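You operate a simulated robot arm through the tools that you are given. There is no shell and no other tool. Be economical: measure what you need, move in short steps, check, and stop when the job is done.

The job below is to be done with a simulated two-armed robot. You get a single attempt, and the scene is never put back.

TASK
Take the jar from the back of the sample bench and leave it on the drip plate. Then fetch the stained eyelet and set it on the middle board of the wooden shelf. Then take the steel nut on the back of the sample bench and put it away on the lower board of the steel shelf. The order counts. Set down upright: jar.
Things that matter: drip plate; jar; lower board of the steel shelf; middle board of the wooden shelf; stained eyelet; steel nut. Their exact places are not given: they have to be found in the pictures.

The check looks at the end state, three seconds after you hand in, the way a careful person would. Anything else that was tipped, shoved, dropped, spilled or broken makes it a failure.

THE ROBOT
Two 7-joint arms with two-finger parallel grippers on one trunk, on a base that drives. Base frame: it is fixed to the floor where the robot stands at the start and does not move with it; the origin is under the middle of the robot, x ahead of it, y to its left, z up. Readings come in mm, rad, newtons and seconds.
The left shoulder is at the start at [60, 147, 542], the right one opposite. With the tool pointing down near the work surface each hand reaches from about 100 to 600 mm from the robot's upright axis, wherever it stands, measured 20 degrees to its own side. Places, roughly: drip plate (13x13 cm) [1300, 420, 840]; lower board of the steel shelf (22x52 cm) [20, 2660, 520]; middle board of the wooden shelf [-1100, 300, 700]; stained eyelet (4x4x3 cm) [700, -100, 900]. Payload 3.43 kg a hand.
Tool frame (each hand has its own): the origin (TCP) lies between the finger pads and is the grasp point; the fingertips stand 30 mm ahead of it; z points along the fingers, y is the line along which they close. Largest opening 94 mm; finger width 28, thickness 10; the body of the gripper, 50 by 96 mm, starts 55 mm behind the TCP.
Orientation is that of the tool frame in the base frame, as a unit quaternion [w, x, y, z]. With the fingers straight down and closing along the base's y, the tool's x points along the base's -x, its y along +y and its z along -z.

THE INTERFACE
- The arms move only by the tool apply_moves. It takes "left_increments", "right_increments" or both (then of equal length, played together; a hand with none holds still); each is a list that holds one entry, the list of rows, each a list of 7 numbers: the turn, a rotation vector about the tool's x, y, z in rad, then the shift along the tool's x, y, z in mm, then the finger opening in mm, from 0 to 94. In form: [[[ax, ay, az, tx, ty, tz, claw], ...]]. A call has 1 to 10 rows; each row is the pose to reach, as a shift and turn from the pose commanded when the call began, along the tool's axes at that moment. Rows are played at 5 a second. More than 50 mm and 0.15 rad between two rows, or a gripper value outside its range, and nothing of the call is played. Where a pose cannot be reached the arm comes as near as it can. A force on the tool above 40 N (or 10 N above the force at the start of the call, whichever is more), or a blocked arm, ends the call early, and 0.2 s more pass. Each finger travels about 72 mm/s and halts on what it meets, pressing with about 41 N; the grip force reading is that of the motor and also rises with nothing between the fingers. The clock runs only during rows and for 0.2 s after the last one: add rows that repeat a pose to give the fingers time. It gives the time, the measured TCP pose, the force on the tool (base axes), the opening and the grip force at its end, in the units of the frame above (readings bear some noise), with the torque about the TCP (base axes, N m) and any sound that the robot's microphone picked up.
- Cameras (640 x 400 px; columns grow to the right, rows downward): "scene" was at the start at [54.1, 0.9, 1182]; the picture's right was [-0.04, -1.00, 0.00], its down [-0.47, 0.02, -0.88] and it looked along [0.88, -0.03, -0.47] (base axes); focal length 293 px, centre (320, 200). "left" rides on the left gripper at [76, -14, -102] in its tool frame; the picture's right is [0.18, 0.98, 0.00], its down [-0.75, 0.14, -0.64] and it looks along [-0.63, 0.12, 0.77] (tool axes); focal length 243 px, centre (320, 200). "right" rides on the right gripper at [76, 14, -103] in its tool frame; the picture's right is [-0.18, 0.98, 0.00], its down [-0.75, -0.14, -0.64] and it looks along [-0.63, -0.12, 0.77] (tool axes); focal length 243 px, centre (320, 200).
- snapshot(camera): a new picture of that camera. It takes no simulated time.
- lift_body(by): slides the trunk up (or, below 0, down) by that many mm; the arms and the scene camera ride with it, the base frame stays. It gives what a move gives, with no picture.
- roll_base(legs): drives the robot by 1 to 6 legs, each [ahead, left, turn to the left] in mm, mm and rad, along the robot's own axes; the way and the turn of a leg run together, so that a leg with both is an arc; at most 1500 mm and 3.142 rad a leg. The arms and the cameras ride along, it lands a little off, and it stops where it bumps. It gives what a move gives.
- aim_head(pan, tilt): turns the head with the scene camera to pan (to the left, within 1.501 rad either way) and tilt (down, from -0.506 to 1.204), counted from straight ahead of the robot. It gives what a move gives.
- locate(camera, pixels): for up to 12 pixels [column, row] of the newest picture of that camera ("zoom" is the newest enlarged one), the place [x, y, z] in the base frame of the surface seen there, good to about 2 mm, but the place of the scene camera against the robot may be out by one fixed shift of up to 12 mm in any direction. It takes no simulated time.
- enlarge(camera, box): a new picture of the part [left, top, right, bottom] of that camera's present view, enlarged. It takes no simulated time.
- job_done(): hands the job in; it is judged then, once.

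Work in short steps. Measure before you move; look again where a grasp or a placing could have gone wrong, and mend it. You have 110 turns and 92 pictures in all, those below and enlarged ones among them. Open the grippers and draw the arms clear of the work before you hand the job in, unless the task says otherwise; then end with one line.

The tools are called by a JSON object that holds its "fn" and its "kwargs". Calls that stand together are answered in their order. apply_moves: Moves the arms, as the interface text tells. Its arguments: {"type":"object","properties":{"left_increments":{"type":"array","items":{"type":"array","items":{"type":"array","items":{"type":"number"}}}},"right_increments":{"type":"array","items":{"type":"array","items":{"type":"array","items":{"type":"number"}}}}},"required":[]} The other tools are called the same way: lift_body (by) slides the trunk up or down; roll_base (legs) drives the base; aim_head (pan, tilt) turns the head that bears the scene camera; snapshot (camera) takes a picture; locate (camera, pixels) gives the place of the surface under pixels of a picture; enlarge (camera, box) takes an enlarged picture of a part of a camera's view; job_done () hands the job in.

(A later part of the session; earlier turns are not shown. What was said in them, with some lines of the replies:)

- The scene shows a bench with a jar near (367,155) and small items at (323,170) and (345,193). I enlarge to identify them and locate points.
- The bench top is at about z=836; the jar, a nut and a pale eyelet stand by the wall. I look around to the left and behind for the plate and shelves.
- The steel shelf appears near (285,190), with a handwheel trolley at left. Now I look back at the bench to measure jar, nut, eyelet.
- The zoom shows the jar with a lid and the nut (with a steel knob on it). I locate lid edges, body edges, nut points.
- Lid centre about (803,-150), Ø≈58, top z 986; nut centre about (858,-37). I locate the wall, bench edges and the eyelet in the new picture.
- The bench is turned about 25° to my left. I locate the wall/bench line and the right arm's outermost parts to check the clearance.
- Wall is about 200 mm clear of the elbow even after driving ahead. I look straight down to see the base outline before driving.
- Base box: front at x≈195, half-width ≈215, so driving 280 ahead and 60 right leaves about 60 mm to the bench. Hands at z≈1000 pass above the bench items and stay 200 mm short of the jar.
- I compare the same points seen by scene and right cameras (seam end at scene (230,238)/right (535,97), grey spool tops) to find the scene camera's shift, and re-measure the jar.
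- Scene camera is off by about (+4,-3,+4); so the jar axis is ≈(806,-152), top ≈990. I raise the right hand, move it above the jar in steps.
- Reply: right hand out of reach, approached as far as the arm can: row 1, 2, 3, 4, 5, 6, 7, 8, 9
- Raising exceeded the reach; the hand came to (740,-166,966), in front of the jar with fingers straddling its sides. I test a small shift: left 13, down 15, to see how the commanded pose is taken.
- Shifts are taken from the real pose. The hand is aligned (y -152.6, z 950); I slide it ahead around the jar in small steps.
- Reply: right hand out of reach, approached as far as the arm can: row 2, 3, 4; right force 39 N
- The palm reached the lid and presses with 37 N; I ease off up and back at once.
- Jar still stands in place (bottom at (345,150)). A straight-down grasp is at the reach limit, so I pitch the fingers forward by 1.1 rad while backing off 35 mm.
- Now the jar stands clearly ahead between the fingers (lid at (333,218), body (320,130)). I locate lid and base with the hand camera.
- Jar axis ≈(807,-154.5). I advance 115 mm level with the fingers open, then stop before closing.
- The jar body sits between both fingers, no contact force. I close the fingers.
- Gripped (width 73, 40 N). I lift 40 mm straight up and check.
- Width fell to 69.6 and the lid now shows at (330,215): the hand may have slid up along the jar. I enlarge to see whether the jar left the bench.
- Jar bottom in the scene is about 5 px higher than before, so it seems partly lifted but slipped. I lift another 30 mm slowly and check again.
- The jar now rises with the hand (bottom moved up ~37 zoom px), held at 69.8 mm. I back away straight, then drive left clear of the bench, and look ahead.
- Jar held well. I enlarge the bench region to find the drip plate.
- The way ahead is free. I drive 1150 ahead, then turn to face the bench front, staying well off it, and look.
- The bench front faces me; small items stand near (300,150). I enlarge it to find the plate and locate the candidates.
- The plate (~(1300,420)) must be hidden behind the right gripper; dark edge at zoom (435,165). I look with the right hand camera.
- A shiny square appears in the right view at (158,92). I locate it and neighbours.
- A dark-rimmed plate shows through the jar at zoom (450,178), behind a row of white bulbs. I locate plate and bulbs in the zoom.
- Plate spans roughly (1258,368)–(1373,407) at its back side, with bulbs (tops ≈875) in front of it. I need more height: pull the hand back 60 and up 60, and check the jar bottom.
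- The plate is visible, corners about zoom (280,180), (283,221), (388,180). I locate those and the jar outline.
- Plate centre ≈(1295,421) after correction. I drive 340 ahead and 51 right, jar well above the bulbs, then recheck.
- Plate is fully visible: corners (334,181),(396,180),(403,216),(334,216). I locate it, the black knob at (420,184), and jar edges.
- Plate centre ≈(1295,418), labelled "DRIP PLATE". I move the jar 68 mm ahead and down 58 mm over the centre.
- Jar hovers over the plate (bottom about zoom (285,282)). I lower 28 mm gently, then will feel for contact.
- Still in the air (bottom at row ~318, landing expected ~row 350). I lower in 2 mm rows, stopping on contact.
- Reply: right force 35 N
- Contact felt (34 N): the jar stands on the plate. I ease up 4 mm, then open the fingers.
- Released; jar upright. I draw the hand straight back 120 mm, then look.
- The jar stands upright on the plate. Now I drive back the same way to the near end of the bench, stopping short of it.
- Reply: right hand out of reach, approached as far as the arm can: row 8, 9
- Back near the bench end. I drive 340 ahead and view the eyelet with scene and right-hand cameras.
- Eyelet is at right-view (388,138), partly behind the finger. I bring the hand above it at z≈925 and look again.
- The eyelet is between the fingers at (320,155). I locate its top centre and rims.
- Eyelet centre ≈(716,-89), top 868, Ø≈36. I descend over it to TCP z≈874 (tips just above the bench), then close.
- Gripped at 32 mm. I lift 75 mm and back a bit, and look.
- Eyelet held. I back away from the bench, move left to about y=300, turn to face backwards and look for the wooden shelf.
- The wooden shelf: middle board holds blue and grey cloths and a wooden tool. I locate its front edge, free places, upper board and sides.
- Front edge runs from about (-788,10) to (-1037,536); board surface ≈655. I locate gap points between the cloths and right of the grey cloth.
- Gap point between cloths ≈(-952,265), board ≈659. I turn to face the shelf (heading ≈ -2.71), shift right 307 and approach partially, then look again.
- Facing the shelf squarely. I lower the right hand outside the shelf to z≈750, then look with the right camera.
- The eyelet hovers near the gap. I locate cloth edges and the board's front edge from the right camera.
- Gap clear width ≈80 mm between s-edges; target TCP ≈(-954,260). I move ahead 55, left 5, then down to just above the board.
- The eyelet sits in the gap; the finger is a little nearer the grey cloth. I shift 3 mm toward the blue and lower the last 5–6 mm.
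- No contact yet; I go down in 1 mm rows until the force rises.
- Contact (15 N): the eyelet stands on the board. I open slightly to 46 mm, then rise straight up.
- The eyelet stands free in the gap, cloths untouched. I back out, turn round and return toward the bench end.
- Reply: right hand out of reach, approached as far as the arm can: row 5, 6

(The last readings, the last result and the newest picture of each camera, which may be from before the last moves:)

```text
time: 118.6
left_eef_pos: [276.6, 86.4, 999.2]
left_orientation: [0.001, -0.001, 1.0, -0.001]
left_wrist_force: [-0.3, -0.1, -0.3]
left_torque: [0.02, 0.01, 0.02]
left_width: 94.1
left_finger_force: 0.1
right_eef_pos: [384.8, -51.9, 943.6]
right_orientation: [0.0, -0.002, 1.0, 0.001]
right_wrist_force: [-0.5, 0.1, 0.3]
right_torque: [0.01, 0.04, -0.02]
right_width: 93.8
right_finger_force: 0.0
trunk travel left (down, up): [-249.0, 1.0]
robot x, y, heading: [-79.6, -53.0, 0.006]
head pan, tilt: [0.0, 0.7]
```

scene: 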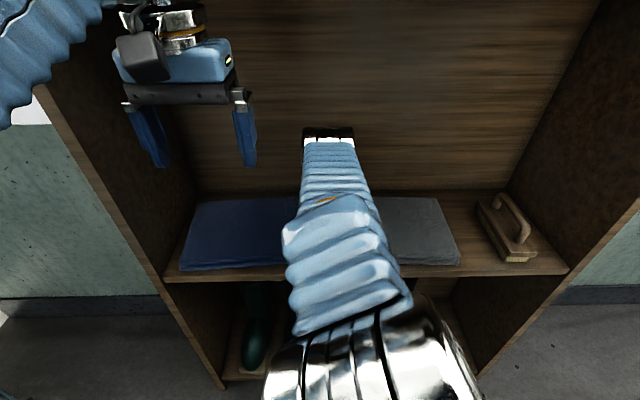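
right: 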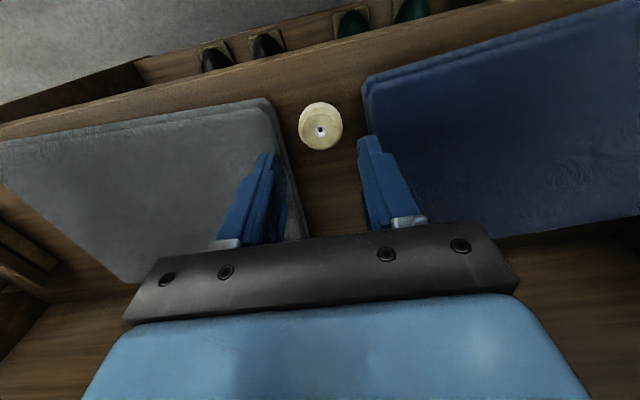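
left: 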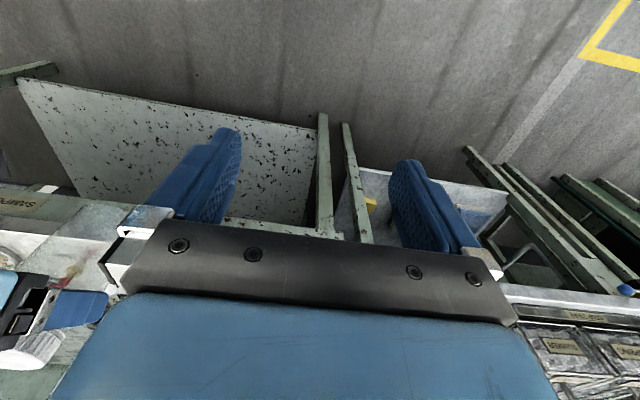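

Now I drive 355 ahead to the bench end with the right hand at z 944 over empty bench surface, and look.

{"fn": "roll_base", "kwargs": {"legs": [[355, -7, -0.006]]}}

{"fn": "snapshot", "kwargs": {"camera": "right"}}

{"fn": "snapshot", "kwargs": {"camera": "scene"}}

```text
time: 120.9
left_eef_pos: [640.0, 76.1, 998.9]
left_orientation: [0.003, 0.002, 1.0, -0.001]
left_wrist_force: [-1.0, -0.3, 0.3]
left_torque: [0.0, -0.02, 0.0]
left_width: 94.2
left_finger_force: 0.0
right_eef_pos: [747.2, -63.6, 941.6]
right_orientation: [0.001, 0.002, 1.0, 0.0]
right_wrist_force: [0.8, -0.7, -0.1]
right_torque: [-0.02, 0.02, 0.02]
right_width: 94.1
right_finger_force: 0.1
trunk travel left (down, up): [-249.0, 1.0]
robot x, y, heading: [283.1, -61.5, -0.009]
head pan, tilt: [0.0, 0.7]
```

```text
31 pictures are left
```

right: 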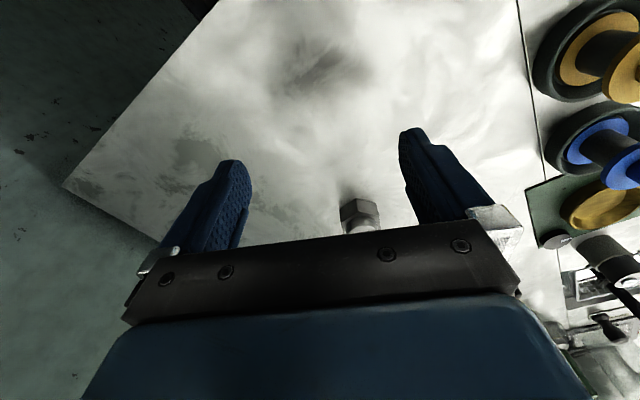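

```text
30 pictures are left
```

scene: 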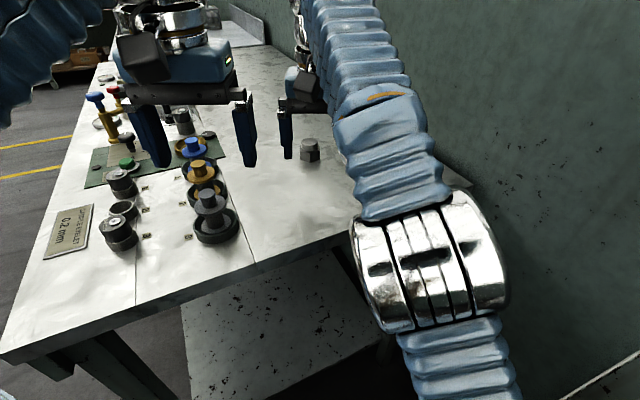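

The nut is at right-view (360,218), just ahead. I move ahead 80, left 22, down 25 (tips stay above the nut) and look.

{"fn": "apply_moves", "kwargs": {"right_increments": [[[0, 0, 0, -30, 10, 10, 94], [0, 0, 0, -60, 20, 20, 94], [0, 0, 0, -80, 22, 25, 94], [0, 0, 0, -80, 22, 25, 94]]]}}

{"fn": "snapshot", "kwargs": {"camera": "right"}}

```text
time: 121.9
left_eef_pos: [640.3, 75.6, 998.9]
left_orientation: [0.002, 0.002, 1.0, -0.001]
left_wrist_force: [-0.1, -0.1, 0.3]
left_torque: [0.02, 0.0, 0.01]
left_width: 93.9
left_finger_force: 0.1
right_eef_pos: [805.3, -48.4, 903.1]
right_orientation: [0.001, 0.002, 1.0, 0.001]
right_wrist_force: [-0.4, -1.2, -0.1]
right_torque: [0.01, 0.02, 0.0]
right_width: 93.7
right_finger_force: 0.0
right hand out of reach, approached as far as the arm can: row 1, 2, 3, 4
trunk travel left (down, up): [-249.0, 1.0]
robot x, y, heading: [282.9, -61.0, -0.005]
head pan, tilt: [0.0, 0.7]
```

```text
29 pictures are left
```

right: 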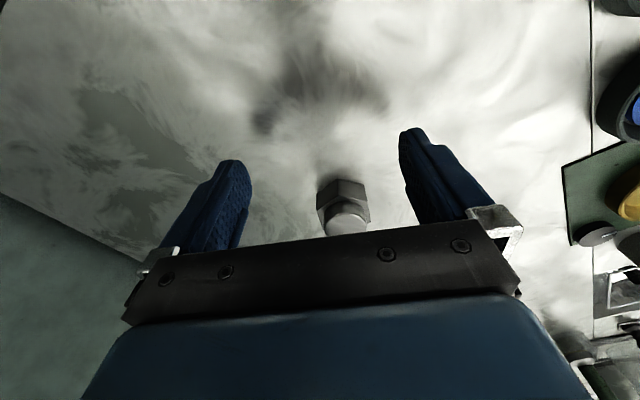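

The straight-down reach ends at x=805; I pitch the fingers forward 0.55 rad in place and look at the nut again.

{"fn": "apply_moves", "kwargs": {"right_increments": [[[0, -0.14, 0, 10, 0, -5, 94], [0, -0.28, 0, 10, 0, -8, 94], [0, -0.42, 0, 10, 0, -10, 94], [0, -0.55, 0, 10, 0, -10, 94], [0, -0.55, 0, 10, 0, -10, 94]]]}}

{"fn": "snapshot", "kwargs": {"camera": "right"}}

{"fn": "locate", "kwargs": {"camera": "right", "pixels": [[340, 190], [340, 175], [345, 210], [320, 190], [365, 185], [343, 200]]}}

```text
time: 123.1
left_eef_pos: [640.9, 76.5, 999.6]
left_orientation: [0.002, 0.003, 1.0, -0.001]
left_wrist_force: [0.5, 0.1, 0.1]
left_torque: [-0.01, 0.03, 0.02]
left_width: 94.2
left_finger_force: 0.0
right_eef_pos: [796.4, -49.2, 912.8]
right_orientation: [0.273, 0.002, 0.962, 0.0]
right_wrist_force: [-0.6, 0.9, -0.1]
right_torque: [0.01, 0.02, 0.0]
right_width: 93.9
right_finger_force: 0.1
trunk travel left (down, up): [-249.0, 1.0]
robot x, y, heading: [280.6, -60.5, -0.008]
head pan, tilt: [0.0, 0.7]
```

```text
28 pictures are left
```

right: 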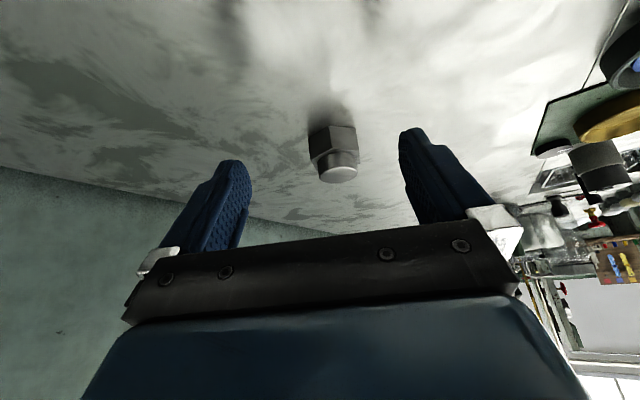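

```text
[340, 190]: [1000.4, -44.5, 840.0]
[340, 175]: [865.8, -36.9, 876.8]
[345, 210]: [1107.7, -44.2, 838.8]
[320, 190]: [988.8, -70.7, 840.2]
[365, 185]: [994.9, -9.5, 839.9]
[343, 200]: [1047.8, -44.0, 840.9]
```

The nut is clearly seen at (333,150). I locate its faces.

{"fn": "locate", "kwargs": {"camera": "right", "pixels": [[337, 166], [339, 180], [322, 172], [357, 168], [328, 140], [345, 138], [312, 140], [356, 140], [330, 128]]}}

{"fn": "enlarge", "kwargs": {"camera": "right", "box": [290, 100, 390, 200]}}

```text
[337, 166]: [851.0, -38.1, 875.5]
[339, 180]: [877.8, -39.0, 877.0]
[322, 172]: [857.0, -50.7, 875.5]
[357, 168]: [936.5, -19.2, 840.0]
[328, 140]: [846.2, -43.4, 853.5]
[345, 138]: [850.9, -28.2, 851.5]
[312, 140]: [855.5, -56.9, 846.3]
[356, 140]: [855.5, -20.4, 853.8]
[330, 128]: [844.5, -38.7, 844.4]
```

```text
4.00 times, centred on (340, 150) of right
```

zoom: 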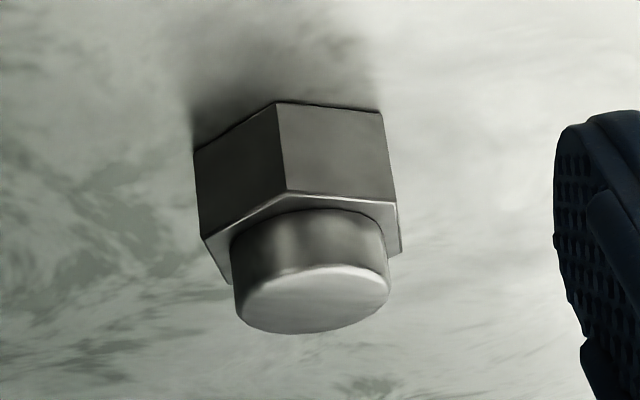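

Nut centre ≈(863,-39), top 877. I move the fingers around it to TCP (853,-39,874), opening 70.

{"fn": "apply_moves", "kwargs": {"right_increments": [[[0, 0, 0, -10, 10.2, 15, 80], [0, 0, 0, -20, 10.2, 32, 70], [0, 0, 0, -26, 10.2, 50, 70], [0, 0, 0, -28, 10.2, 62, 70], [0, 0, 0, -28, 10.2, 62, 70]]]}}

{"fn": "snapshot", "kwargs": {"camera": "right"}}

```text
time: 124.3
left_eef_pos: [640.0, 75.4, 1000.1]
left_orientation: [0.001, 0.002, 1.0, 0.0]
left_wrist_force: [-0.1, 0.1, -0.4]
left_torque: [-0.01, 0.03, -0.01]
left_width: 93.7
left_finger_force: 0.0
right_eef_pos: [851.4, -38.2, 874.0]
right_orientation: [0.272, 0.003, 0.962, -0.001]
right_wrist_force: [-0.6, 0.4, 1.1]
right_torque: [0.0, 0.01, -0.03]
right_width: 69.9
right_finger_force: 0.0
trunk travel left (down, up): [-249.0, 1.0]
robot x, y, heading: [281.6, -55.7, -0.005]
head pan, tilt: [0.0, 0.7]
```

```text
26 pictures are left
```

right: 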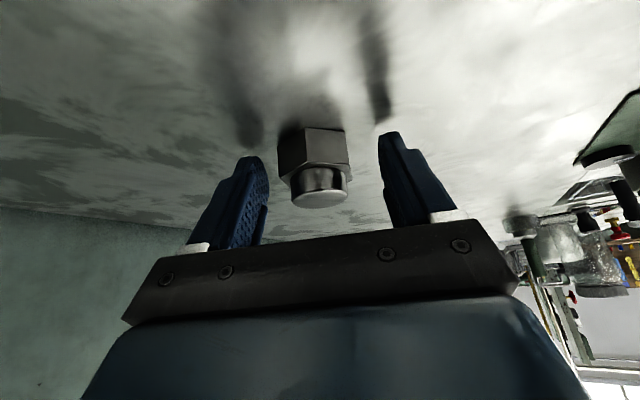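

The nut lies between the fingertips. I close and lift 40 mm.

{"fn": "apply_moves", "kwargs": {"right_increments": [[[0, 0, 0, 0, 0, 0, 50], [0, 0, 0, 0, 0, 0, 30], [0, 0, 0, 0, 0, 0, 20], [0, 0, 0, 0, 0, 0, 20], [0, 0, 0, 0, 0, 0, 20]]]}}

{"fn": "apply_moves", "kwargs": {"right_increments": [[[0, 0, 0, -5, 0, -8.5, 20], [0, 0, 0, -10.5, 0, -17, 20], [0, 0, 0, -13, 0, -30, 20], [0, 0, 0, -15, 0, -44, 20], [0, 0, 0, -15, 0, -44, 20]]]}}

{"fn": "snapshot", "kwargs": {"camera": "right"}}

```text
time: 125.5
left_eef_pos: [641.2, 75.4, 999.3]
left_orientation: [0.001, 0.003, 1.0, -0.001]
left_wrist_force: [0.7, -0.2, 0.1]
left_torque: [0.01, 0.01, 0.03]
left_width: 94.0
left_finger_force: 0.2
right_eef_pos: [851.9, -39.2, 874.9]
right_orientation: [0.273, 0.002, 0.962, 0.0]
right_wrist_force: [-0.4, 0.5, 0.0]
right_torque: [-0.03, -0.01, -0.01]
right_width: 39.4
right_finger_force: 41.3
trunk travel left (down, up): [-249.0, 1.0]
robot x, y, heading: [282.8, -58.9, -0.005]
head pan, tilt: [0.0, 0.7]
```

```text
time: 126.7
left_eef_pos: [639.4, 75.9, 998.7]
left_orientation: [0.002, 0.003, 1.0, -0.001]
left_wrist_force: [-0.5, -0.7, -1.2]
left_torque: [0.0, 0.03, -0.02]
left_width: 94.1
left_finger_force: 0.0
right_eef_pos: [840.6, -38.4, 920.9]
right_orientation: [0.273, 0.002, 0.962, 0.0]
right_wrist_force: [0.8, 0.8, -2.1]
right_torque: [0.02, 0.02, 0.01]
right_width: 39.0
right_finger_force: 41.1
trunk travel left (down, up): [-249.0, 1.0]
robot x, y, heading: [284.3, -59.8, -0.007]
head pan, tilt: [0.0, 0.7]
```

```text
25 pictures are left
```

right: 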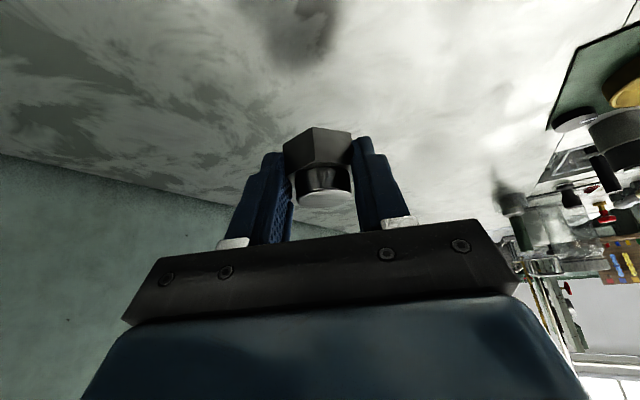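

Nut held at 39 mm. I back away, turn left to face +y and drive toward the steel shelf, then look.

{"fn": "roll_base", "kwargs": {"legs": [[-450, 0, 0], [0, 0, 1.575], [1300, -150, 0]]}}

{"fn": "aim_head", "kwargs": {"pan": 0.0, "tilt": 0.5}}

{"fn": "snapshot", "kwargs": {"camera": "scene"}}

```text
time: 139.4
left_eef_pos: [-131.7, 1596.6, 999.6]
left_orientation: [0.002, -0.7, 0.714, 0.0]
left_wrist_force: [-0.6, -0.9, 0.4]
left_torque: [-0.04, -0.02, 0.0]
left_width: 93.8
left_finger_force: 0.1
right_eef_pos: [-14.2, 1794.2, 920.2]
right_orientation: [0.195, -0.673, 0.687, 0.191]
right_wrist_force: [-0.5, 0.5, -0.2]
right_torque: [-0.02, -0.01, 0.01]
right_width: 38.8
right_finger_force: 41.2
trunk travel left (down, up): [-249.0, 1.0]
robot x, y, heading: [1.0, 1237.0, 1.549]
head pan, tilt: [0.0, 0.7]
```

```text
time: 140.2
left_eef_pos: [-130.6, 1596.1, 999.4]
left_orientation: [0.002, -0.7, 0.714, 0.001]
left_wrist_force: [-0.7, 0.5, -0.1]
left_torque: [-0.01, -0.02, 0.04]
left_width: 94.0
left_finger_force: 0.0
right_eef_pos: [-14.3, 1795.6, 921.2]
right_orientation: [0.194, -0.673, 0.688, 0.189]
right_wrist_force: [-0.7, 1.1, -1.5]
right_torque: [-0.04, -0.02, -0.03]
right_width: 39.2
right_finger_force: 40.3
trunk travel left (down, up): [-249.0, 1.0]
robot x, y, heading: [-1.4, 1233.6, 1.551]
head pan, tilt: [0.0, 0.499]
```

```text
24 pictures are left
```

scene: 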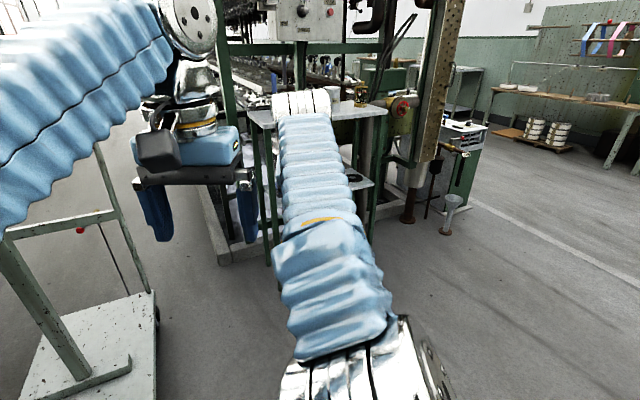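

My arm hides the shelf; the trolley is on the left. I shift the robot right 300 and look again.

{"fn": "roll_base", "kwargs": {"legs": [[150, -300, 0.02]]}}

{"fn": "aim_head", "kwargs": {"pan": 0.3, "tilt": 0.5}}

{"fn": "snapshot", "kwargs": {"camera": "scene"}}

```text
time: 142.4
left_eef_pos: [166.1, 1739.0, 999.9]
left_orientation: [0.002, -0.707, 0.707, 0.001]
left_wrist_force: [-0.1, -0.1, -0.5]
left_torque: [0.0, -0.01, 0.0]
left_width: 94.0
left_finger_force: 0.0
right_eef_pos: [278.6, 1940.2, 921.0]
right_orientation: [0.193, -0.68, 0.681, 0.193]
right_wrist_force: [-1.1, 0.3, -1.5]
right_torque: [-0.03, 0.01, 0.02]
right_width: 39.2
right_finger_force: 41.5
trunk travel left (down, up): [-249.0, 1.0]
robot x, y, heading: [299.5, 1379.9, 1.568]
head pan, tilt: [0.0, 0.499]
```

```text
time: 143.2
left_eef_pos: [165.5, 1739.8, 1000.0]
left_orientation: [0.002, -0.707, 0.707, 0.001]
left_wrist_force: [-0.2, 0.5, -0.2]
left_torque: [-0.01, -0.02, 0.0]
left_width: 94.1
left_finger_force: 0.1
right_eef_pos: [279.3, 1940.4, 920.8]
right_orientation: [0.193, -0.679, 0.681, 0.192]
right_wrist_force: [-0.2, -0.9, -0.7]
right_torque: [0.0, -0.03, 0.0]
right_width: 38.9
right_finger_force: 41.0
trunk travel left (down, up): [-249.0, 1.0]
robot x, y, heading: [306.7, 1382.4, 1.563]
head pan, tilt: [0.3, 0.499]
```

```text
23 pictures are left
```

scene: 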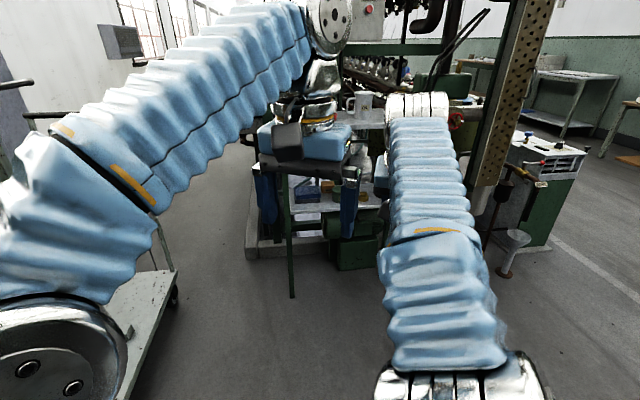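

The lower board shows between the arms near (330,200). I enlarge and locate it.

{"fn": "enlarge", "kwargs": {"camera": "scene", "box": [240, 90, 400, 290]}}

{"fn": "locate", "kwargs": {"camera": "scene", "pixels": [[325, 208], [335, 200], [300, 212], [370, 195], [360, 208], [305, 192], [370, 125], [290, 250], [330, 190], [375, 190]]}}

```text
2.00 times, centred on (320, 190) of scene
```

zoom: 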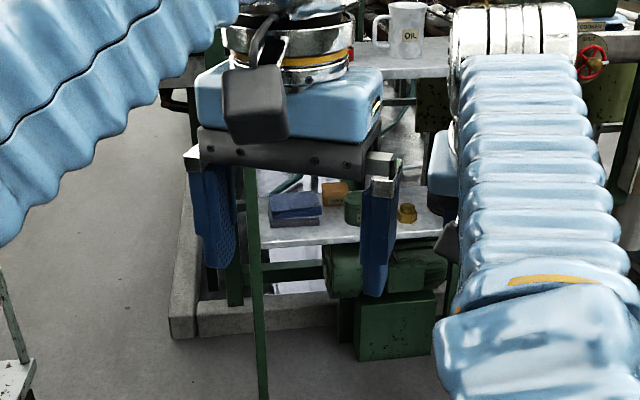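

```text
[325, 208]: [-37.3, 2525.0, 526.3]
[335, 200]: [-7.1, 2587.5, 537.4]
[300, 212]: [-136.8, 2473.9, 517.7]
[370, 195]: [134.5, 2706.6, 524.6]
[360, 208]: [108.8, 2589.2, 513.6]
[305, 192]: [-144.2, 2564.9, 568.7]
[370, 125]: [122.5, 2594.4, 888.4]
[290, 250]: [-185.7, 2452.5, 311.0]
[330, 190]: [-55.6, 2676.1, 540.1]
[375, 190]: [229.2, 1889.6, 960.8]
```

Lower board z≈525, front edge from (-137,2474) to (109,2589), with items on it (blue box, orange tin, green tin, yellow piece). I locate free front points.

{"fn": "locate", "kwargs": {"camera": "zoom", "pixels": [[300, 235], [330, 228], [335, 215], [350, 230], [405, 230], [435, 225], [295, 215], [353, 208], [407, 213], [335, 192], [415, 190], [420, 60]]}}

```text
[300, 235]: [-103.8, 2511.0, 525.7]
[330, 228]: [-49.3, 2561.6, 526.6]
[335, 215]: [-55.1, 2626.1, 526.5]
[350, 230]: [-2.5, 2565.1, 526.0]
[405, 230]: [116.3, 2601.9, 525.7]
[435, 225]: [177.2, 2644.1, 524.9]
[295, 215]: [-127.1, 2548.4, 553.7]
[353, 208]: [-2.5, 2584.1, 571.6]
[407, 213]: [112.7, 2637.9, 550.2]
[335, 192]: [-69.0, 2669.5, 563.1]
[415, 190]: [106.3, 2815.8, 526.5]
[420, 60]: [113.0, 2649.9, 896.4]
```

Free front spots seem to be between the green tin and the yellow piece, or right of the yellow. I locate floor obstacles near the beam and cabinet before driving closer.

{"fn": "locate", "kwargs": {"camera": "scene", "pixels": [[503, 275], [515, 235], [485, 205], [545, 248], [512, 190], [495, 225], [350, 265], [470, 150], [165, 275], [175, 300]]}}

{"fn": "apply_moves", "kwargs": {"right_increments": [[[0, 0, 0, 26, 0, 21, 20], [0, 0, 0, 52, 0, 42, 20], [0, 0, 0, 78, 0, 63, 20], [0, 0, 0, 104, 0, 84, 20], [0, 0, 0, 130, 0, 104, 20], [0, 0, 0, 156, 0, 125, 20], [0, 0, 0, 183, 0, 146, 20], [0, 0, 0, 183, 0, 146, 20]]]}}

```text
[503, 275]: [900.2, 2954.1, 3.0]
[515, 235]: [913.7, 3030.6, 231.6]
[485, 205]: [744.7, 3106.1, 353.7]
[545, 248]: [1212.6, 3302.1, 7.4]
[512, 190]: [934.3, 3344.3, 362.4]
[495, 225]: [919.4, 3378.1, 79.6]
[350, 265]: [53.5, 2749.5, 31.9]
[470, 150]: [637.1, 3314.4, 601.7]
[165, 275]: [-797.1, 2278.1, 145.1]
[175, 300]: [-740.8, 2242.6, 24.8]
```

```text
time: 145.0
left_eef_pos: [165.8, 1738.5, 999.9]
left_orientation: [0.001, -0.706, 0.708, 0.0]
left_wrist_force: [-0.1, 0.1, -0.3]
left_torque: [-0.02, 0.0, 0.03]
left_width: 93.9
left_finger_force: 0.0
right_eef_pos: [278.1, 1860.1, 699.8]
right_orientation: [0.193, -0.68, 0.681, 0.193]
right_wrist_force: [-0.1, 0.3, -0.9]
right_torque: [-0.03, 0.01, 0.02]
right_width: 39.1
right_finger_force: 40.9
trunk travel left (down, up): [-249.0, 1.0]
robot x, y, heading: [303.2, 1384.6, 1.566]
head pan, tilt: [0.3, 0.499]
```

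The area is clear. I turn to face the steel shelf, shift right and approach to about 160 mm from the board front, then view with the right camera.

{"fn": "roll_base", "kwargs": {"legs": [[0, 0, 0.44], [0, -370, 0], [520, 0, 0]]}}

{"fn": "snapshot", "kwargs": {"camera": "right"}}

{"fn": "aim_head", "kwargs": {"pan": 0.0, "tilt": 0.6}}

{"fn": "snapshot", "kwargs": {"camera": "scene"}}

```text
time: 151.2
left_eef_pos: [138.5, 2273.8, 998.5]
left_orientation: [-0.002, 0.845, -0.535, -0.001]
left_wrist_force: [0.4, -0.5, -1.7]
left_torque: [0.0, 0.03, 0.01]
left_width: 93.9
left_finger_force: 0.0
right_eef_pos: [188.8, 2432.9, 699.6]
right_orientation: [-0.145, 0.813, -0.515, -0.23]
right_wrist_force: [0.0, 0.4, -0.8]
right_torque: [-0.06, -0.05, 0.01]
right_width: 38.9
right_finger_force: 41.0
trunk travel left (down, up): [-249.0, 1.0]
robot x, y, heading: [411.4, 2009.5, 2.011]
head pan, tilt: [0.3, 0.499]
```

```text
21 pictures are left
```

right: 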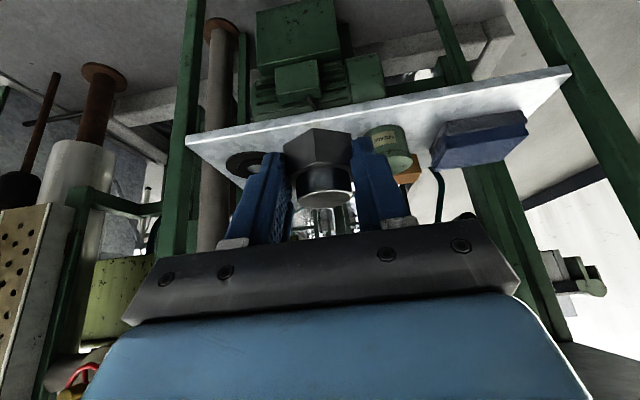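

```text
time: 152.1
left_eef_pos: [139.0, 2274.4, 999.6]
left_orientation: [-0.002, 0.845, -0.535, -0.001]
left_wrist_force: [-0.3, 0.3, 0.2]
left_torque: [0.0, 0.0, -0.02]
left_width: 94.0
left_finger_force: 0.0
right_eef_pos: [188.5, 2432.3, 699.5]
right_orientation: [-0.145, 0.813, -0.515, -0.23]
right_wrist_force: [0.2, 0.3, -1.2]
right_torque: [-0.02, -0.01, 0.0]
right_width: 39.1
right_finger_force: 41.5
trunk travel left (down, up): [-249.0, 1.0]
robot x, y, heading: [415.8, 2013.8, 2.007]
head pan, tilt: [0.0, 0.6]
```

```text
20 pictures are left
```

scene: 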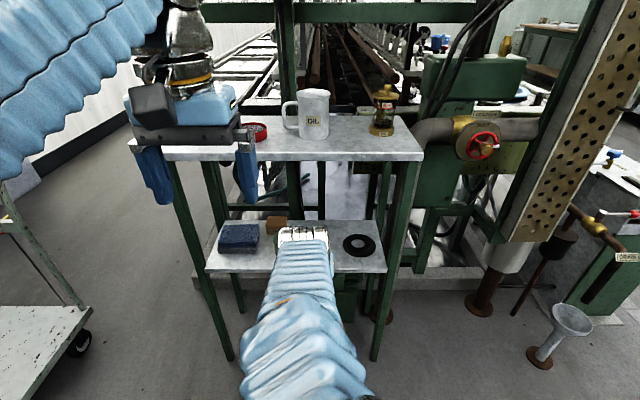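

Very clear: blue box, orange block, green tin, and a black ring at (360,245) on the lower board. I locate these and the free space between tin and ring with both cameras.

{"fn": "locate", "kwargs": {"camera": "right", "pixels": [[190, 140], [566, 72], [262, 155], [240, 172], [275, 140], [372, 140], [385, 160], [265, 135], [400, 118], [430, 150], [300, 225], [335, 235]]}}

{"fn": "locate", "kwargs": {"camera": "scene", "pixels": [[340, 245], [378, 245], [360, 236], [360, 256], [335, 262], [384, 270], [370, 150], [335, 232], [350, 266], [370, 228], [420, 158], [255, 250]]}}

{"fn": "enlarge", "kwargs": {"camera": "scene", "box": [200, 200, 400, 300]}}

```text
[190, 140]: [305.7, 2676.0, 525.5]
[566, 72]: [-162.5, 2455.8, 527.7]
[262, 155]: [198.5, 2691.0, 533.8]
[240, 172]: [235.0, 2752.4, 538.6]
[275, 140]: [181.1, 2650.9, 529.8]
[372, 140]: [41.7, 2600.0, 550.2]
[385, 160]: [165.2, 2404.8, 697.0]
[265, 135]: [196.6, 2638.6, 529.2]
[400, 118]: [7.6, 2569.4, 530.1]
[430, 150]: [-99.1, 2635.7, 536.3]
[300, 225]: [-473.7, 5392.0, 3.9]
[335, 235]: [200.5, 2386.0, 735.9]
```

```text
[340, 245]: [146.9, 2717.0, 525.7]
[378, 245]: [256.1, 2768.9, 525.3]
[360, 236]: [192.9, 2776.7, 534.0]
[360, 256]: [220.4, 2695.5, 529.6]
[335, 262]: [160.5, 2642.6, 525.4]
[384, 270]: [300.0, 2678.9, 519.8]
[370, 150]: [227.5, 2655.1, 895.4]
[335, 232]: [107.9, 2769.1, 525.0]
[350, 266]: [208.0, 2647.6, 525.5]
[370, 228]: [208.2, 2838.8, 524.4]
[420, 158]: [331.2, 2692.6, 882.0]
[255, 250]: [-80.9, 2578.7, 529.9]
```

```text
3.20 times, centred on (300, 250) of scene
```

zoom: 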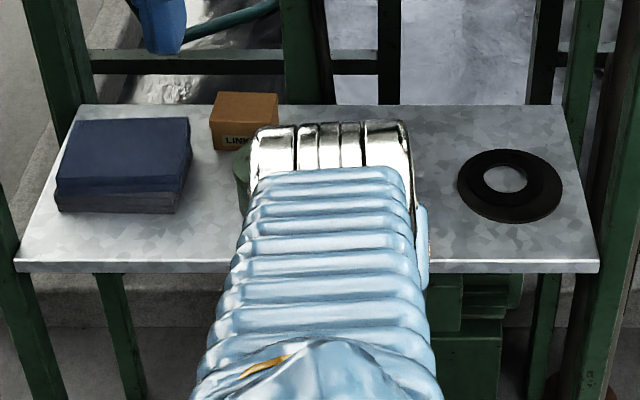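

Spot chosen: right-front, between the yellow piece and the ring: nut centre ≈(179,2655), board ≈528.5. I shift right 85, ahead 110, then look with the right camera.

{"fn": "roll_base", "kwargs": {"legs": [[0, -85, 0], [110, 0, 0]]}}

{"fn": "snapshot", "kwargs": {"camera": "right"}}

{"fn": "snapshot", "kwargs": {"camera": "scene"}}

```text
time: 153.9
left_eef_pos: [169.1, 2407.9, 999.7]
left_orientation: [-0.002, 0.845, -0.535, -0.001]
left_wrist_force: [0.3, -0.3, -0.8]
left_torque: [0.03, 0.02, 0.01]
left_width: 94.0
left_finger_force: 0.1
right_eef_pos: [219.9, 2567.6, 699.3]
right_orientation: [-0.146, 0.813, -0.515, -0.23]
right_wrist_force: [0.1, 0.3, -1.5]
right_torque: [-0.02, -0.04, 0.03]
right_width: 39.1
right_finger_force: 41.3
trunk travel left (down, up): [-249.0, 1.0]
robot x, y, heading: [442.5, 2145.0, 2.015]
head pan, tilt: [0.0, 0.6]
```

```text
18 pictures are left
```

right: 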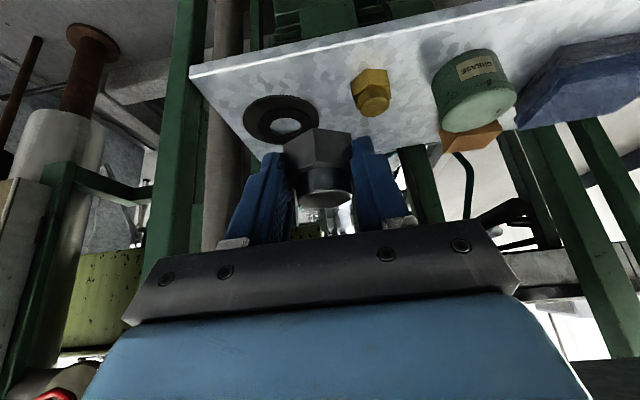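

```text
17 pictures are left
```

scene: 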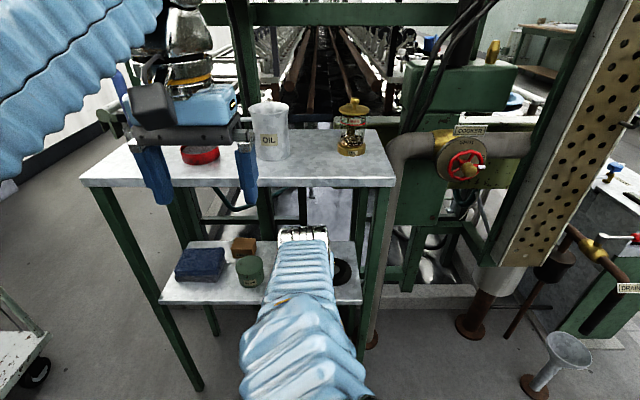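

The yellow piece is a brass nut at right-view (370,92); ring at (280,120). I locate them and the free board points around (310,95).

{"fn": "locate", "kwargs": {"camera": "right", "pixels": [[352, 95], [370, 75], [375, 103], [390, 92], [318, 115], [280, 97], [245, 120], [310, 92], [320, 70], [280, 56], [250, 90], [282, 125]]}}

```text
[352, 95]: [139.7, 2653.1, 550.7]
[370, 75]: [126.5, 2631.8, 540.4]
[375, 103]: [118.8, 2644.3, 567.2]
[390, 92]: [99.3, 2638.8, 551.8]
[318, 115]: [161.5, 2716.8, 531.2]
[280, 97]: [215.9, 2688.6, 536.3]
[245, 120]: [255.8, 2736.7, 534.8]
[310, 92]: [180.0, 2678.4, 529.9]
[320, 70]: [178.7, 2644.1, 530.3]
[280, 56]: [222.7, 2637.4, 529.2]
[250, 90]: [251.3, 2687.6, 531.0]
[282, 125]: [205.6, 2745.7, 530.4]
```

Target nut centre ≈ between brass nut (edge) and ring, 30 mm inside the front. I lower 80, then go ahead 81 and right 7, staying at z≈619, and check.

{"fn": "apply_moves", "kwargs": {"right_increments": [[[0, 0, 0, 21, -3, 34, 20], [0, 0, 0, 41.8, -7, 68.2, 20], [0, 0, 0, 18, -7, 82, 20], [0, 0, 0, -5, -7, 96.5, 20], [0, 0, 0, -27.3, -7, 110.6, 20], [0, 0, 0, -27.3, -7, 110.6, 20]]]}}

{"fn": "snapshot", "kwargs": {"camera": "right"}}

```text
time: 155.3
left_eef_pos: [169.4, 2409.1, 999.2]
left_orientation: [-0.002, 0.845, -0.535, 0.0]
left_wrist_force: [0.7, -0.4, 0.0]
left_torque: [-0.01, -0.01, -0.03]
left_width: 93.9
left_finger_force: 0.0
right_eef_pos: [190.5, 2643.5, 619.2]
right_orientation: [-0.145, 0.813, -0.515, -0.229]
right_wrist_force: [0.7, -0.5, -0.7]
right_torque: [-0.04, -0.02, 0.03]
right_width: 39.2
right_finger_force: 40.8
trunk travel left (down, up): [-249.0, 1.0]
robot x, y, heading: [444.3, 2146.8, 2.014]
head pan, tilt: [0.0, 0.6]
```

```text
16 pictures are left
```

right: 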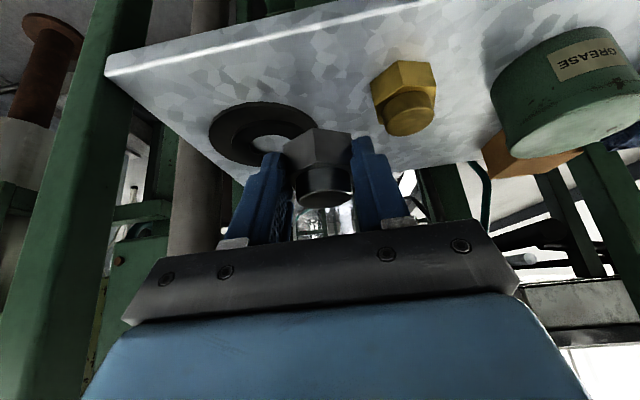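

On target. I lower 46 mm to z≈573 and check the clearance beside the brass nut.

{"fn": "apply_moves", "kwargs": {"right_increments": [[[0, 0, 0, 6, -1, 10, 20], [0, 0, 0, 12, -1, 20, 20], [0, 0, 0, 18, -1, 29.5, 20], [0, 0, 0, 24, -1, 39.2, 20], [0, 0, 0, 24, -1, 39.2, 20]]]}}

{"fn": "snapshot", "kwargs": {"camera": "right"}}

```text
time: 156.5
left_eef_pos: [168.9, 2408.4, 999.6]
left_orientation: [-0.003, 0.845, -0.535, -0.001]
left_wrist_force: [0.4, 0.2, 0.8]
left_torque: [0.01, -0.02, -0.01]
left_width: 94.0
left_finger_force: 0.1
right_eef_pos: [191.1, 2644.4, 573.5]
right_orientation: [-0.145, 0.813, -0.515, -0.229]
right_wrist_force: [-0.6, -0.1, -0.7]
right_torque: [-0.05, 0.0, -0.02]
right_width: 39.4
right_finger_force: 41.5
trunk travel left (down, up): [-249.0, 1.0]
robot x, y, heading: [442.9, 2146.6, 2.016]
head pan, tilt: [0.0, 0.6]
```

```text
15 pictures are left
```

right: 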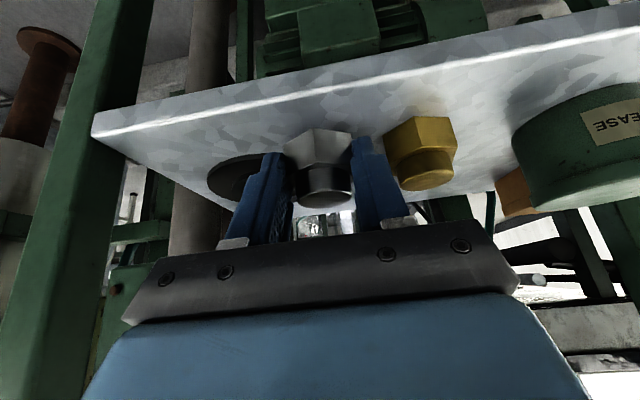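

Clear of the brass nut by a small gap. I lower in 1.5 mm rows until contact.

{"fn": "apply_moves", "kwargs": {"right_increments": [[[0, 0, 0, 1, -0.5, 1.7, 20], [0, 0, 0, 2, -0.5, 3.4, 20], [0, 0, 0, 3, -0.5, 5, 20], [0, 0, 0, 3.9, -0.5, 6.4, 20], [0, 0, 0, 4.7, -0.5, 7.7, 20], [0, 0, 0, 5.4, -0.5, 8.8, 20], [0, 0, 0, 5.4, -0.5, 8.8, 20]]]}}

```text
time: 158.1
left_eef_pos: [169.6, 2408.3, 999.9]
left_orientation: [-0.001, 0.845, -0.535, -0.001]
left_wrist_force: [0.5, 0.2, -0.2]
left_torque: [0.04, -0.03, -0.01]
left_width: 94.0
left_finger_force: 0.1
right_eef_pos: [191.7, 2645.3, 564.6]
right_orientation: [-0.146, 0.812, -0.515, -0.232]
right_wrist_force: [1.8, -0.4, 12.5]
right_torque: [0.02, -0.12, 0.0]
right_width: 39.1
right_finger_force: 40.9
trunk travel left (down, up): [-249.0, 1.0]
robot x, y, heading: [447.8, 2146.9, 2.012]
head pan, tilt: [0.0, 0.6]
```

Contact (12.5 N) at z 564.6. I open to 48 mm and withdraw along the fingers.

{"fn": "apply_moves", "kwargs": {"right_increments": [[[0, 0, 0, -0.4, 0, -0.6, 39], [0, 0, 0, -0.4, 0, -0.6, 43], [0, 0, 0, -0.4, 0, -0.6, 48], [0, 0, 0, -0.4, 0, -0.6, 48]]]}}

{"fn": "apply_moves", "kwargs": {"right_increments": [[[0, 0, 0, 0, 0, -10, 48], [0, 0, 0, 0, 0, -25, 48], [0, 0, 0, 0, 0, -50, 48], [0, 0, 0, 20, 0, -80, 48], [0, 0, 0, 40, 0, -115, 48], [0, 0, 0, 40, 0, -115, 48]]]}}

{"fn": "snapshot", "kwargs": {"camera": "right"}}

```text
time: 159.1
left_eef_pos: [168.8, 2408.8, 999.3]
left_orientation: [-0.001, 0.844, -0.536, -0.001]
left_wrist_force: [0.5, -0.1, 1.2]
left_torque: [0.01, 0.0, 0.01]
left_width: 93.9
left_finger_force: 0.1
right_eef_pos: [190.6, 2644.0, 564.1]
right_orientation: [-0.145, 0.813, -0.515, -0.229]
right_wrist_force: [0.4, -0.4, 0.4]
right_torque: [0.01, 0.01, -0.02]
right_width: 47.8
right_finger_force: 0.0
trunk travel left (down, up): [-249.0, 1.0]
robot x, y, heading: [446.7, 2147.0, 2.009]
head pan, tilt: [0.0, 0.6]
```

```text
time: 160.5
left_eef_pos: [168.3, 2408.7, 1000.0]
left_orientation: [-0.001, 0.845, -0.535, 0.0]
left_wrist_force: [0.7, -0.1, 0.2]
left_torque: [0.03, -0.02, -0.01]
left_width: 94.1
left_finger_force: 0.1
right_eef_pos: [233.2, 2559.4, 642.5]
right_orientation: [-0.147, 0.812, -0.516, -0.23]
right_wrist_force: [0.0, -0.2, 0.3]
right_torque: [0.02, -0.03, -0.03]
right_width: 47.8
right_finger_force: 0.1
trunk travel left (down, up): [-249.0, 1.0]
robot x, y, heading: [442.4, 2143.9, 2.009]
head pan, tilt: [0.0, 0.6]
```

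```text
14 pictures are left
```

right: 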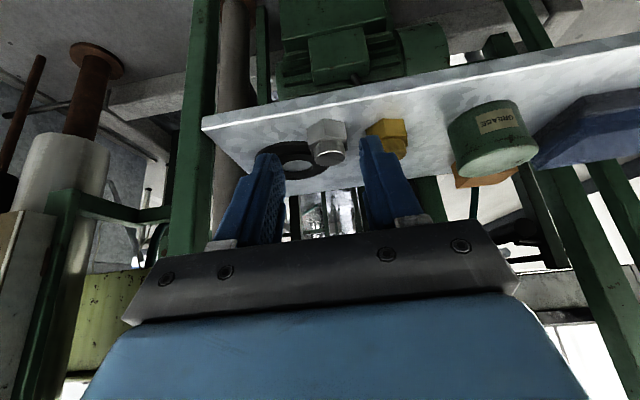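

The steel nut stands on the lower board between ring and brass nut. I back the robot away and take a last look.

{"fn": "roll_base", "kwargs": {"legs": [[-350, 0, 0]]}}

{"fn": "enlarge", "kwargs": {"camera": "scene", "box": [180, 60, 420, 280]}}

{"fn": "aim_head", "kwargs": {"pan": -1.5, "tilt": 0.25}}

{"fn": "snapshot", "kwargs": {"camera": "scene"}}

```text
time: 162.8
left_eef_pos: [319.6, 2088.6, 999.6]
left_orientation: [-0.002, 0.845, -0.535, 0.0]
left_wrist_force: [0.7, 0.6, -0.1]
left_torque: [0.0, 0.03, -0.01]
left_width: 94.1
left_finger_force: 0.0
right_eef_pos: [383.3, 2238.8, 642.7]
right_orientation: [-0.146, 0.813, -0.515, -0.229]
right_wrist_force: [0.6, 1.2, 0.7]
right_torque: [-0.01, -0.02, -0.01]
right_width: 47.8
right_finger_force: 0.1
trunk travel left (down, up): [-249.0, 1.0]
robot x, y, heading: [594.3, 1823.2, 2.011]
head pan, tilt: [0.0, 0.6]
```

```text
1.82 times, centred on (300, 170) of scene
```

zoom: 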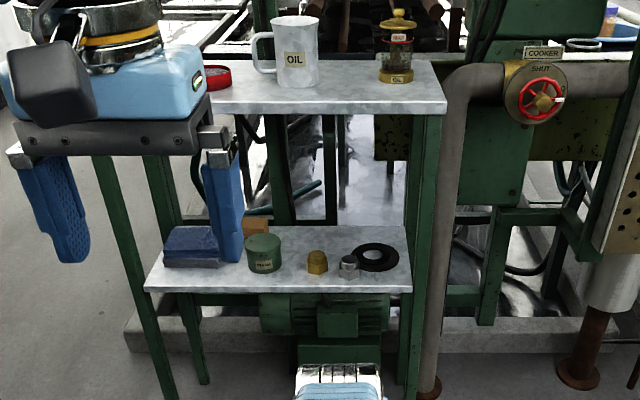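

```text
time: 164.4
left_eef_pos: [319.4, 2088.0, 999.6]
left_orientation: [-0.002, 0.845, -0.535, -0.001]
left_wrist_force: [0.5, 0.1, 0.0]
left_torque: [0.01, 0.03, -0.01]
left_width: 94.0
left_finger_force: 0.0
right_eef_pos: [383.2, 2239.7, 640.7]
right_orientation: [-0.146, 0.812, -0.515, -0.23]
right_wrist_force: [0.5, 0.1, 0.5]
right_torque: [-0.01, 0.02, 0.02]
right_width: 48.3
right_finger_force: 0.1
trunk travel left (down, up): [-249.0, 1.0]
robot x, y, heading: [593.8, 1824.2, 2.011]
head pan, tilt: [-1.499, 0.25]
```

```text
12 pictures are left
```

scene: 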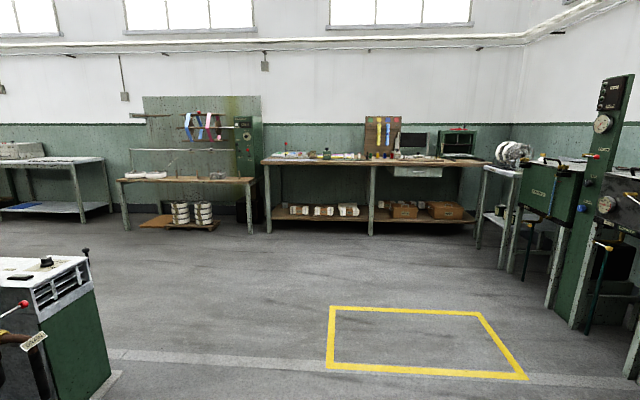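

The nut sits upright at zoom (349,267) on the lower board with nothing disturbed, and the jar and eyelet were seen standing after release. Arms are clear and grippers open, so I hand in.

{"fn": "job_done", "kwargs": {}}

```text
The job is handed in.
```

The job is handed in: the jar is upright on the drip plate, the stained eyelet is on the middle board of the wooden shelf, and the steel nut is on the lower board of the steel shelf, placed in that order.
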